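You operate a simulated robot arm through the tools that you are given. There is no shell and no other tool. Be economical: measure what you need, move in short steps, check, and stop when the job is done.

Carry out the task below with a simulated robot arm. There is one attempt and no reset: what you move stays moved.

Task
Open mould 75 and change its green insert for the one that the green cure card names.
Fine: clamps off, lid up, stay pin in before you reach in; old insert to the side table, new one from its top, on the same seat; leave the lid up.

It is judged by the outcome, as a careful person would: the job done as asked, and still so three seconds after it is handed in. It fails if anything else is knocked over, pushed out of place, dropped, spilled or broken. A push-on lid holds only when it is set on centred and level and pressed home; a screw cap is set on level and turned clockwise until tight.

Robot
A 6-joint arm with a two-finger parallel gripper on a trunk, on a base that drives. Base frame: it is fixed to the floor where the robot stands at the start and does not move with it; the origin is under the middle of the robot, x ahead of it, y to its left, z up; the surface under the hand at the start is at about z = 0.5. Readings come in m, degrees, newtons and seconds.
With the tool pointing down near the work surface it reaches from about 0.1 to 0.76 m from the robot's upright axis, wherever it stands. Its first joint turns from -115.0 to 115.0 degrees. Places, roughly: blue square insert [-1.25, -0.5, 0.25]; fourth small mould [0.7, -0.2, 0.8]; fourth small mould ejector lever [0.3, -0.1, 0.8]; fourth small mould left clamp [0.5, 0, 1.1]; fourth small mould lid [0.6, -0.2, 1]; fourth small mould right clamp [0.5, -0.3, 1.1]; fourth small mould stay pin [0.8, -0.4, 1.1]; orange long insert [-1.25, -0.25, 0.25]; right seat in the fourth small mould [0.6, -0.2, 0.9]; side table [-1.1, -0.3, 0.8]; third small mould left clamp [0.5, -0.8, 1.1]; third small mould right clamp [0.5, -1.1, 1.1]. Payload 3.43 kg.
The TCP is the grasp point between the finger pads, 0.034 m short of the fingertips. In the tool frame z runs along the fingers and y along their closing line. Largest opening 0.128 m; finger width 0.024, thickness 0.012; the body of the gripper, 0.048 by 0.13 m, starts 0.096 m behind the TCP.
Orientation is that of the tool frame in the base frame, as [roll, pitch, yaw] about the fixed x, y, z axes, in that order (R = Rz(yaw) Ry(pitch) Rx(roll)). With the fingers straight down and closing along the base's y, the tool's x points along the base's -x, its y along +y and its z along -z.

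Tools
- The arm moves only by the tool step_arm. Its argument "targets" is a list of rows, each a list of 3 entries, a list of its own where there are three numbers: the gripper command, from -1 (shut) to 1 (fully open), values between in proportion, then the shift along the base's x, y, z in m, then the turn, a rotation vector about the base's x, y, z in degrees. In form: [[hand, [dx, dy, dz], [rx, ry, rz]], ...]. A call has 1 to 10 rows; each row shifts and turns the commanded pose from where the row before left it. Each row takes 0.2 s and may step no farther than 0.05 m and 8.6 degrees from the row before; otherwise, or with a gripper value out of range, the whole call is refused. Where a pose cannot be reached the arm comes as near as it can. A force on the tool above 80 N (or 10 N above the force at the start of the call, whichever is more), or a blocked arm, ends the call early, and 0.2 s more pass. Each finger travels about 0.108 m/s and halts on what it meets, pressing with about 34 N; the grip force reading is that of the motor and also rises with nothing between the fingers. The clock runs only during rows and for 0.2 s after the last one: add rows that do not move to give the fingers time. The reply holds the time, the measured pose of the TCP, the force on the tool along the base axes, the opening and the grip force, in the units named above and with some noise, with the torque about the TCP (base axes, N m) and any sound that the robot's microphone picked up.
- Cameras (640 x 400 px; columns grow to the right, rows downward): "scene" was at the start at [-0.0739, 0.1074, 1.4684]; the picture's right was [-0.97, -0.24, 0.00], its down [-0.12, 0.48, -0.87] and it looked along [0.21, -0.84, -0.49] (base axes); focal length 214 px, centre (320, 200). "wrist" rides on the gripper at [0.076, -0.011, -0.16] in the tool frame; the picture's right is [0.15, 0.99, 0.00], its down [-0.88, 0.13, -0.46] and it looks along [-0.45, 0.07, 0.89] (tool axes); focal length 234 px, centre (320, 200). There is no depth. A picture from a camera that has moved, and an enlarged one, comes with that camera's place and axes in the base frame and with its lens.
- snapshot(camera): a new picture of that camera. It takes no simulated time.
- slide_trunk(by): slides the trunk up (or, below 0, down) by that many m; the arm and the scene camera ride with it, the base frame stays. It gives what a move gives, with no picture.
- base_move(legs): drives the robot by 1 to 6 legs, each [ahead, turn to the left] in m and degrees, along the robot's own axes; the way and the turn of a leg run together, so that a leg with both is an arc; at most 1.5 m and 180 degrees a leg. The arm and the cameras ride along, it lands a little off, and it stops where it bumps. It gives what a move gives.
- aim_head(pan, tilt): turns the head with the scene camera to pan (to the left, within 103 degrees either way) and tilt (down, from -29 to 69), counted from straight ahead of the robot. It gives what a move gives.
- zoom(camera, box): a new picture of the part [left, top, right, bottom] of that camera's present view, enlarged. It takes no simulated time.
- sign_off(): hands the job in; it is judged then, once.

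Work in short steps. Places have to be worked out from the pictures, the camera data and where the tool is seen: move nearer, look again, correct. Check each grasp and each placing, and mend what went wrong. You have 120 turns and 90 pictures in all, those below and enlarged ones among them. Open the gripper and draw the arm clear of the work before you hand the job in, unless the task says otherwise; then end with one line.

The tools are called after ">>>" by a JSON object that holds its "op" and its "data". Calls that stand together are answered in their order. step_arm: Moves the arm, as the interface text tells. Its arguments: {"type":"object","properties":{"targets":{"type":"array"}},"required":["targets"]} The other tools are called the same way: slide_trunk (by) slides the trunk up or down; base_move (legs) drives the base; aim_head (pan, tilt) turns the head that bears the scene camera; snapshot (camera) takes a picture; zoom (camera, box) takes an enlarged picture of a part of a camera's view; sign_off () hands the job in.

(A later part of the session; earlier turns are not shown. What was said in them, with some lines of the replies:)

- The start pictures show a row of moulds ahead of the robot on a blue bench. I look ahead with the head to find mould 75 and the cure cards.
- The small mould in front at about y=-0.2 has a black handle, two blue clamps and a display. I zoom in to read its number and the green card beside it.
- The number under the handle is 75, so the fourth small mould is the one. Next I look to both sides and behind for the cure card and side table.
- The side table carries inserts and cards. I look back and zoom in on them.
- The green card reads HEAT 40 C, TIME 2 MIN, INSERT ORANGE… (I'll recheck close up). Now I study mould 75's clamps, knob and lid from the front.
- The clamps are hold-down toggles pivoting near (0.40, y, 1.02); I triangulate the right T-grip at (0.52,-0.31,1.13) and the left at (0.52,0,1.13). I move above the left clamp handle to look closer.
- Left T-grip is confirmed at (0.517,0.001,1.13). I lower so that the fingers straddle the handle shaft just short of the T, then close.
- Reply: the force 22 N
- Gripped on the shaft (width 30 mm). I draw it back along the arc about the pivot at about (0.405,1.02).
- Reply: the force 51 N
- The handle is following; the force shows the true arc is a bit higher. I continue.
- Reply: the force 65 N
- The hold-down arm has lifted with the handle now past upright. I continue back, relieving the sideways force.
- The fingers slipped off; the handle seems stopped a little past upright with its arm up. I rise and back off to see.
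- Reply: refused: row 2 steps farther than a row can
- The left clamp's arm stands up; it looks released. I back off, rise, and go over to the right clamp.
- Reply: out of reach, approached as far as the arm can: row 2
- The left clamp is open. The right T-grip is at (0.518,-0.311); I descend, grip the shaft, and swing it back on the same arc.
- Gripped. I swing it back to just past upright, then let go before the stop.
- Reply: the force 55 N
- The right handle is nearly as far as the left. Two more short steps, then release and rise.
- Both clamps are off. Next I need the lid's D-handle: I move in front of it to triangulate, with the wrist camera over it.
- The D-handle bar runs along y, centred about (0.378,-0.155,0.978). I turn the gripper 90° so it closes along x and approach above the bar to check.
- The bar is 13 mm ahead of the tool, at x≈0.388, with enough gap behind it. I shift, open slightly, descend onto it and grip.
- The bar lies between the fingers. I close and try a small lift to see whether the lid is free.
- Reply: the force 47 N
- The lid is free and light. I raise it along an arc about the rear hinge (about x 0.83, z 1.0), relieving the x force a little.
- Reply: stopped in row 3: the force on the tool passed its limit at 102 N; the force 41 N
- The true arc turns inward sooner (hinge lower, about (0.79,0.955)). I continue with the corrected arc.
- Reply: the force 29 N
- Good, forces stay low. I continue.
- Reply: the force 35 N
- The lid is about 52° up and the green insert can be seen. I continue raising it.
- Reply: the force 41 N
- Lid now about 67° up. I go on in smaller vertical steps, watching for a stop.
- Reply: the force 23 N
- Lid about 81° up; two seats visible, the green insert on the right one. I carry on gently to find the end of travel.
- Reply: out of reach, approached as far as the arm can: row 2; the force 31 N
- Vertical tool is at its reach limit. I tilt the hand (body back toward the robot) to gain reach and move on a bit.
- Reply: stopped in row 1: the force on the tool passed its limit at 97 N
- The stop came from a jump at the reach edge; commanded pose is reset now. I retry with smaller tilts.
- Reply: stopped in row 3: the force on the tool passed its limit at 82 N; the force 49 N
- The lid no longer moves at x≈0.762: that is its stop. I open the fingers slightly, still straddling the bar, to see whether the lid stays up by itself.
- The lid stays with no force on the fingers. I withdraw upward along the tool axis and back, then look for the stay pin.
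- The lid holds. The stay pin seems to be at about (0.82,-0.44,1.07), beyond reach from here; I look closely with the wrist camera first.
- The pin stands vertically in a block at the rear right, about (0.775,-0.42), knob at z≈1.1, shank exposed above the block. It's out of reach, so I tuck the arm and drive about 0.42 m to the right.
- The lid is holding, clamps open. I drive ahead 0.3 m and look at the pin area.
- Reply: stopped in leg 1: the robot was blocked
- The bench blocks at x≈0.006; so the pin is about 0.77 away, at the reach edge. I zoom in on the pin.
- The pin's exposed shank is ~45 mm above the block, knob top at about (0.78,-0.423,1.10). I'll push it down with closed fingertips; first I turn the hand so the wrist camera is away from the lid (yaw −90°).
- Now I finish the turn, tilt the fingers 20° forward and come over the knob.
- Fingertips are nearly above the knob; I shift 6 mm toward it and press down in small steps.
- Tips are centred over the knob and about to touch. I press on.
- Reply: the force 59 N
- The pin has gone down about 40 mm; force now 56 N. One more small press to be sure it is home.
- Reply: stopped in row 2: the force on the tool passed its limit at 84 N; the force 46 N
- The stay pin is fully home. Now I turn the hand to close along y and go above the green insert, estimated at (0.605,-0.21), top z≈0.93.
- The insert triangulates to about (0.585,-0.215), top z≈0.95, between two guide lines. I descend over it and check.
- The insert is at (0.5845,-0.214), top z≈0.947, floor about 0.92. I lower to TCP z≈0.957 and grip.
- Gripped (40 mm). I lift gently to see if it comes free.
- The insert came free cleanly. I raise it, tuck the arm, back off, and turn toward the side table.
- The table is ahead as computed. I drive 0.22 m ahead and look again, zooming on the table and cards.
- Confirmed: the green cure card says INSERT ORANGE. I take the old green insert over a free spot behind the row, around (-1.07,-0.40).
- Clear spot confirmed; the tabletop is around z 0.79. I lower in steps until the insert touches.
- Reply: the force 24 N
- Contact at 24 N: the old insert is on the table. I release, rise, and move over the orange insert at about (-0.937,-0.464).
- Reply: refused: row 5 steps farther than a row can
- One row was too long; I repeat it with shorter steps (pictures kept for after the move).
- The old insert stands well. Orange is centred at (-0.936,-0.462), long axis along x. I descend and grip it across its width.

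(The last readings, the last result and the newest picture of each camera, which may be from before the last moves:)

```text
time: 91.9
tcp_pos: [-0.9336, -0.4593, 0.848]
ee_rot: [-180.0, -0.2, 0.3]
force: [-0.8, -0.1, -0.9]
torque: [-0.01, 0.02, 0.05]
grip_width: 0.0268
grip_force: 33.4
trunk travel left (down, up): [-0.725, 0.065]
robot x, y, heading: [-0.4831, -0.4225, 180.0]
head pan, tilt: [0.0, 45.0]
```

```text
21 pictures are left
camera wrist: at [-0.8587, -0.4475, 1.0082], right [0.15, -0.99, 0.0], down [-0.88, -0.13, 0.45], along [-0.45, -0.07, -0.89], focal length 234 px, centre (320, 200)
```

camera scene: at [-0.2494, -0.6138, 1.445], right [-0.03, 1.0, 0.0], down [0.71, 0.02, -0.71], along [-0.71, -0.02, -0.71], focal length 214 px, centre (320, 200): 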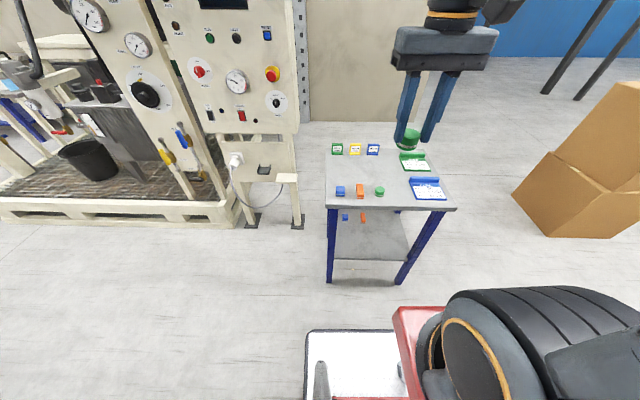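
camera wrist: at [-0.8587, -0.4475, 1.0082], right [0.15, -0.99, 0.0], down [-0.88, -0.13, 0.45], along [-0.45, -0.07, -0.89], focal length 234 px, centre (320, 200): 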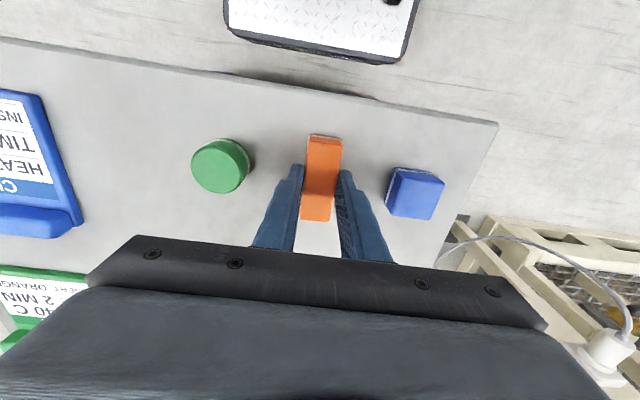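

Gripped (27 mm) at its middle. I lift, tuck, and drive back to mould 75.

>>> {"op": "step_arm", "data": {"targets": [[-1, [0, 0, 0.02], [0, 0, 0]], [-1, [0, 0, 0.045], [0, 0, 0]], [-1, [0, 0, 0.048], [0, 0, 0]], [-1, [0, 0, 0.048], [0, 0, 0]], [-1, [0, 0, 0.048], [0, 0, 0]], [-1, [0.01, 0, 0.045], [0, 0, 0]], [-1, [0.015, 0, 0.045], [0, 0, 0]], [-1, [0.02, 0, 0.045], [0, 0, 0]], [-1, [0.02, 0, 0.045], [0, 0, 0]], [-1, [0.02, 0.01, 0.04], [0, 0, 0]]]}}

>>> {"op": "snapshot", "data": {"camera": "scene"}}

>>> {"op": "base_move", "data": {"legs": [[-0.22, 0], [0, 90], [0, 90]]}}

>>> {"op": "aim_head", "data": {"pan": 0, "tilt": 35}}

>>> {"op": "snapshot", "data": {"camera": "scene"}}

```text
time: 94.1
tcp_pos: [-0.8479, -0.4508, 1.2797]
ee_rot: [-179.9, -0.1, 0.2]
force: [-1.4, -0.5, -0.7]
torque: [0.01, -0.05, -0.01]
grip_width: 0.0269
grip_force: 34.2
trunk travel left (down, up): [-0.725, 0.065]
robot x, y, heading: [-0.4847, -0.4222, 180.1]
head pan, tilt: [0.0, 45.0]
```

```text
20 pictures are left
camera scene: at [-0.4708, -0.6171, 1.445], right [0.0, 1.0, 0.0], down [0.71, 0.0, -0.71], along [-0.71, 0.0, -0.71], focal length 214 px, centre (320, 200)
```

scene: 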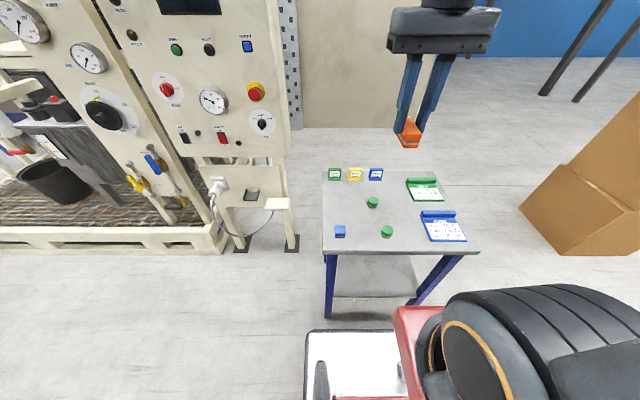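

```text
time: 103.4
tcp_pos: [0.1023, -0.3873, 1.2787]
ee_rot: [-180.0, 0.0, -178.8]
force: [0.3, 0.4, -0.1]
torque: [0.02, 0.0, 0.01]
grip_width: 0.0271
grip_force: 33.7
trunk travel left (down, up): [-0.725, 0.065]
robot x, y, heading: [-0.2597, -0.4202, 1.0]
head pan, tilt: [0.0, 45.0]
```

```text
time: 104.2
tcp_pos: [0.103, -0.3858, 1.2795]
ee_rot: [180.0, -0.1, -178.9]
force: [-0.2, 0.3, -0.2]
torque: [0.01, -0.02, 0.01]
grip_width: 0.0268
grip_force: 33.5
trunk travel left (down, up): [-0.725, 0.065]
robot x, y, heading: [-0.2618, -0.4209, 0.7]
head pan, tilt: [0.0, 35.0]
```

```text
19 pictures are left
camera scene: at [-0.2716, -0.2266, 1.4597], right [0.01, -1.0, 0.0], down [-0.57, -0.01, -0.82], along [0.82, 0.01, -0.57], focal length 214 px, centre (320, 200)
```

scene: 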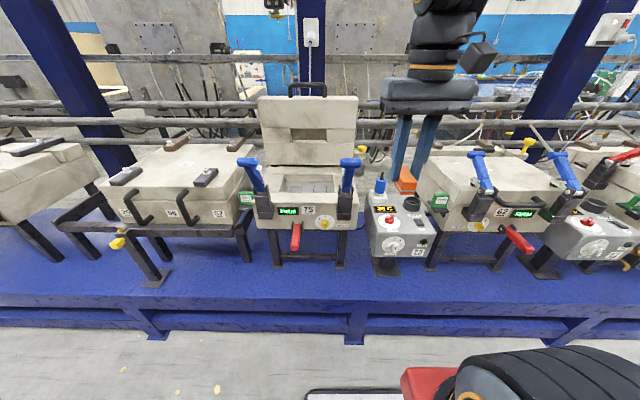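

Everything is in place. I drive ahead 0.25 m, straightening the heading.

>>> {"op": "base_move", "data": {"legs": [[0.25, -0.9]]}}

>>> {"op": "step_arm", "data": {"targets": [[-1, [0.04, 0.01, 0], [0, 0, 0]], [-1, [0.04, 0.02, 0], [0, 0, 0]], [-1, [0.035, 0.03, 0], [0, 0, 0]], [-1, [0.03, 0.03, 0], [0, 0, 0]], [-1, [0.03, 0.03, 0], [0, 0, 0]], [-1, [0.03, 0.03, 0], [0, 0, 0]]]}}

```text
time: 106.0
tcp_pos: [0.3565, -0.3914, 1.2798]
ee_rot: [-180.0, 0.0, -179.9]
force: [0.0, 0.2, -1.1]
torque: [-0.01, 0.01, -0.01]
grip_width: 0.0272
grip_force: 34.4
trunk travel left (down, up): [-0.725, 0.065]
robot x, y, heading: [-0.0103, -0.421, -0.3]
head pan, tilt: [0.0, 35.0]
```

```text
time: 107.4
tcp_pos: [0.5648, -0.2444, 1.28]
ee_rot: [-179.9, 0.1, -179.9]
force: [-0.7, -0.5, -0.1]
torque: [0.03, -0.03, -0.01]
grip_width: 0.027
grip_force: 34.0
trunk travel left (down, up): [-0.725, 0.065]
robot x, y, heading: [-0.0066, -0.4175, -0.2]
head pan, tilt: [0.0, 35.0]
```

I align over the seat centre (0.586,-0.2135) and lower to just above the cavity for a check.

>>> {"op": "step_arm", "data": {"targets": [[-1, [0.019, 0.031, 0], [0, 0, 0]], [-1, [0, 0, -0.048], [0, 0, 0]], [-1, [0, 0, -0.048], [0, 0, 0]], [-1, [0, 0, -0.048], [0, 0, 0]], [-1, [0, 0, -0.048], [0, 0, 0]], [-1, [0, 0, -0.048], [0, 0, 0]], [-1, [0, 0, -0.03], [0, 0, 0]]]}}

>>> {"op": "snapshot", "data": {"camera": "wrist"}}

>>> {"op": "zoom", "data": {"camera": "scene", "box": [240, 160, 368, 240]}}

```text
time: 109.0
tcp_pos: [0.5826, -0.2122, 1.0075]
ee_rot: [-180.0, -0.1, -179.9]
force: [-0.6, 0.1, -0.2]
torque: [0.01, -0.02, 0.03]
grip_width: 0.0271
grip_force: 33.7
trunk travel left (down, up): [-0.725, 0.065]
robot x, y, heading: [-0.0094, -0.4193, -0.1]
head pan, tilt: [0.0, 35.0]
```

```text
18 pictures are left
camera wrist: at [0.5061, -0.2226, 1.167], right [-0.15, 0.99, 0.0], down [0.88, 0.13, 0.45], along [0.45, 0.07, -0.89], focal length 234 px, centre (320, 200)
```

wrist: 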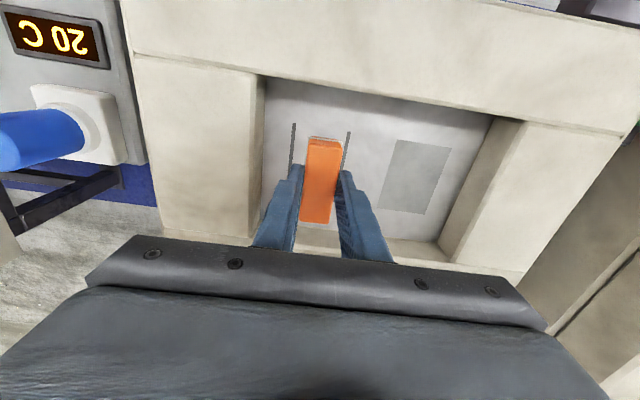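

```text
5.00 times, centred on (304, 200) of scene
camera zoom: at [-0.0159, -0.225, 1.4598], right [0.0, -1.0, 0.0], down [-0.57, 0.0, -0.82], along [0.82, 0.0, -0.57], focal length 1072 px, centre (400, 200)
```

zoom: 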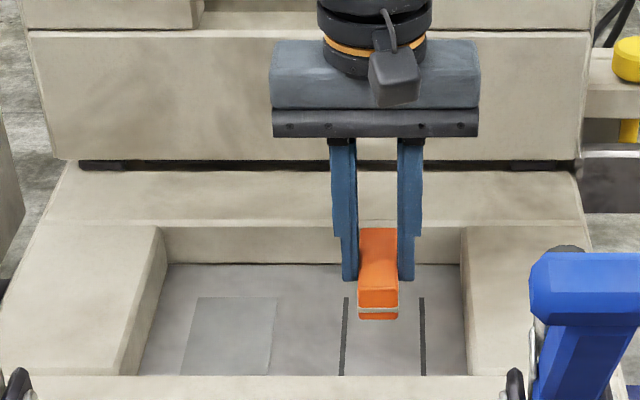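

Aligned between the lines (2 mm off, corrected). I lower to the floor, slowly at the end.

>>> {"op": "step_arm", "data": {"targets": [[-1, [0.002, -0.002, -0.025], [0, 0, 0]], [-1, [0, 0, -0.018], [0, 0, 0]], [-1, [0, 0, -0.006], [0, 0, 0]], [-1, [0, 0, -0.004], [0, 0, 0]], [-1, [0, 0, 0], [0, 0, 0]]]}}

>>> {"op": "zoom", "data": {"camera": "scene", "box": [270, 180, 350, 230]}}

```text
time: 110.2
tcp_pos: [0.583, -0.2125, 0.9556]
ee_rot: [-180.0, -0.1, -179.9]
force: [-0.9, -0.4, -0.5]
torque: [-0.02, -0.03, -0.02]
grip_width: 0.0272
grip_force: 33.5
trunk travel left (down, up): [-0.725, 0.065]
robot x, y, heading: [-0.0061, -0.4182, -0.1]
head pan, tilt: [0.0, 35.0]
```

```text
8.00 times, centred on (310, 205) of scene
camera zoom: at [-0.0156, -0.2249, 1.4598], right [0.0, -1.0, 0.0], down [-0.57, 0.0, -0.82], along [0.82, 0.0, -0.57], focal length 1716 px, centre (400, 160)
```

zoom: 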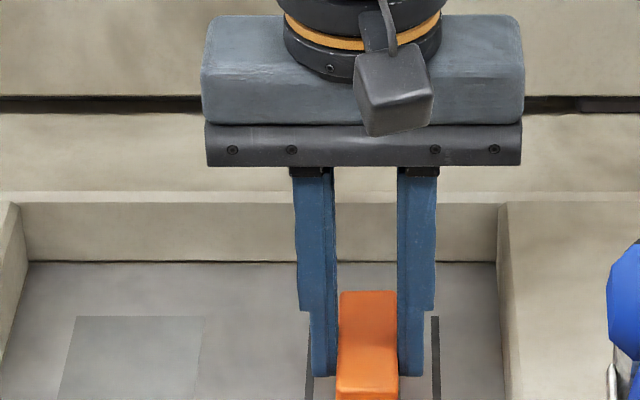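

No contact yet; I lower by 2 mm steps until the floor is felt.

>>> {"op": "step_arm", "data": {"targets": [[-1, [0.001, 0, -0.002], [0, 0, 0]], [-1, [0, 0, -0.002], [0, 0, 0]], [-1, [0, 0, 0], [0, 0, 0]]]}}

```text
time: 111.0
tcp_pos: [0.5837, -0.2145, 0.9538]
ee_rot: [-180.0, 0.0, -179.9]
force: [-1.7, 3.0, 11.8]
torque: [0.07, -0.01, 0.0]
grip_width: 0.0272
grip_force: 34.2
trunk travel left (down, up): [-0.725, 0.065]
robot x, y, heading: [-0.0122, -0.4184, -0.1]
head pan, tilt: [0.0, 35.0]
```

The floor is felt (12 N). I open a little, rise straight up, and look.

>>> {"op": "step_arm", "data": {"targets": [[-0.3, [0, 0, 0.001], [0, 0, 0]], [-0.3, [0, 0, 0], [0, 0, 0]], [-0.3, [0, 0, 0.03], [0, 0, 0]], [-0.3, [0, 0, 0.045], [0, 0, 0]], [-0.3, [0, 0, 0.048], [0, 0, 0]], [-0.3, [0, 0, 0.048], [0, 0, 0]], [-0.3, [0, 0, 0.048], [0, 0, 0]]]}}

>>> {"op": "snapshot", "data": {"camera": "wrist"}}

>>> {"op": "zoom", "data": {"camera": "scene", "box": [240, 160, 400, 260]}}

```text
time: 112.6
tcp_pos: [0.5824, -0.2125, 1.1723]
ee_rot: [-179.9, -0.1, -179.9]
force: [1.3, -0.9, 0.3]
torque: [-0.01, 0.01, 0.01]
grip_width: 0.0444
grip_force: 0.1
trunk travel left (down, up): [-0.725, 0.065]
robot x, y, heading: [-0.007, -0.4196, -0.2]
head pan, tilt: [0.0, 35.0]
```

```text
15 pictures are left
camera wrist: at [0.5073, -0.2225, 1.3321], right [-0.15, 0.99, 0.0], down [0.88, 0.13, 0.45], along [0.45, 0.07, -0.89], focal length 234 px, centre (320, 200)
```

wrist: 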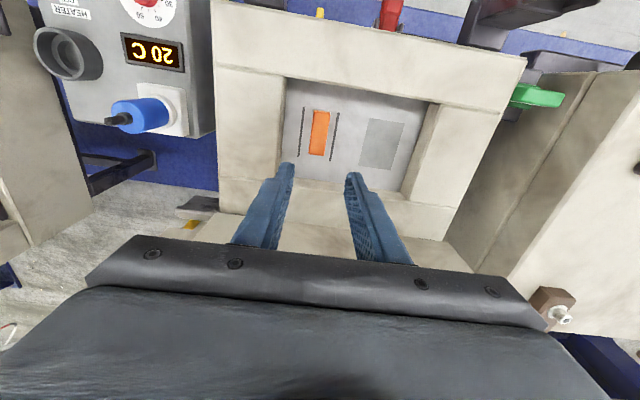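

```text
4.00 times, centred on (320, 210) of scene
camera zoom: at [-0.0153, -0.2249, 1.4598], right [0.0, -1.0, 0.0], down [-0.57, 0.0, -0.82], along [0.82, 0.0, -0.57], focal length 858 px, centre (320, 160)
```

zoom: 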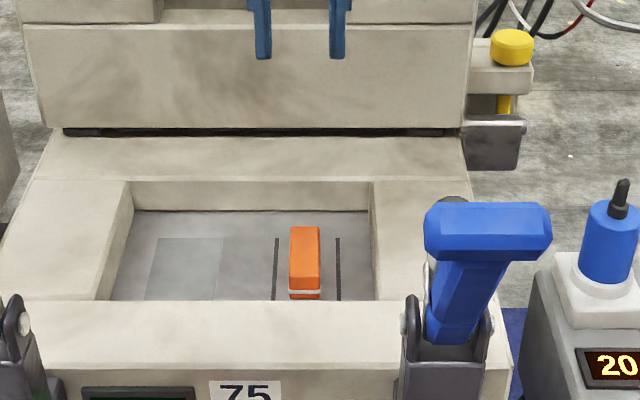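

The orange insert lies centred on the right seat, lid up and pin in. I draw the arm clear and take one last overall look.

>>> {"op": "step_arm", "data": {"targets": [[0, [0, 0, 0.045], [0, 0, 0]], [0, [-0.02, -0.01, 0.04], [0, 0, 0]], [0, [-0.04, -0.025, 0.01], [0, 0, 0]], [0, [-0.04, -0.025, 0.01], [0, 0, 0]], [0, [-0.04, -0.025, 0.01], [0, 0, 0]], [0, [-0.04, -0.025, 0.01], [0, 0, 0]]]}}

>>> {"op": "base_move", "data": {"legs": [[-0.2, 0]]}}

>>> {"op": "snapshot", "data": {"camera": "scene"}}

```text
time: 114.0
tcp_pos: [0.4054, -0.323, 1.2966]
ee_rot: [-180.0, -0.1, -179.8]
force: [0.8, 0.3, 0.0]
torque: [0.01, 0.05, -0.01]
grip_width: 0.0642
grip_force: 0.0
trunk travel left (down, up): [-0.725, 0.065]
robot x, y, heading: [-0.01, -0.4199, -0.2]
head pan, tilt: [0.0, 35.0]
```

```text
time: 115.6
tcp_pos: [0.2106, -0.3222, 1.2973]
ee_rot: [-180.0, -0.1, 179.9]
force: [0.1, 0.5, 0.2]
torque: [-0.02, -0.03, -0.02]
grip_width: 0.0641
grip_force: 0.0
trunk travel left (down, up): [-0.725, 0.065]
robot x, y, heading: [-0.2039, -0.4193, -0.3]
head pan, tilt: [0.0, 35.0]
```

```text
13 pictures are left
camera scene: at [-0.2092, -0.2241, 1.4598], right [-0.01, -1.0, 0.0], down [-0.57, 0.0, -0.82], along [0.82, -0.01, -0.57], focal length 214 px, centre (320, 200)
```

scene: 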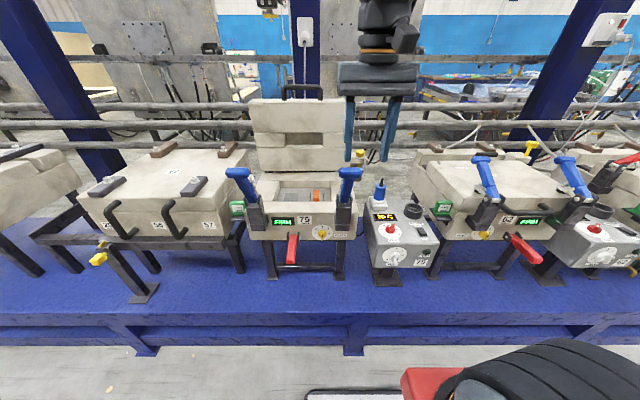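

The lid is up and pinned, the clamps are off, the orange insert is on the seat and the arm is clear, so I hand the job in.

>>> {"op": "sign_off", "data": {}}

```text
The job is handed in.
```

Mould 75's green insert is now on the side table, and the orange insert named on the green cure card, taken from the table top, is on the same right seat; both clamps are off, the lid is up with the stay pin in, and the arm is clear.
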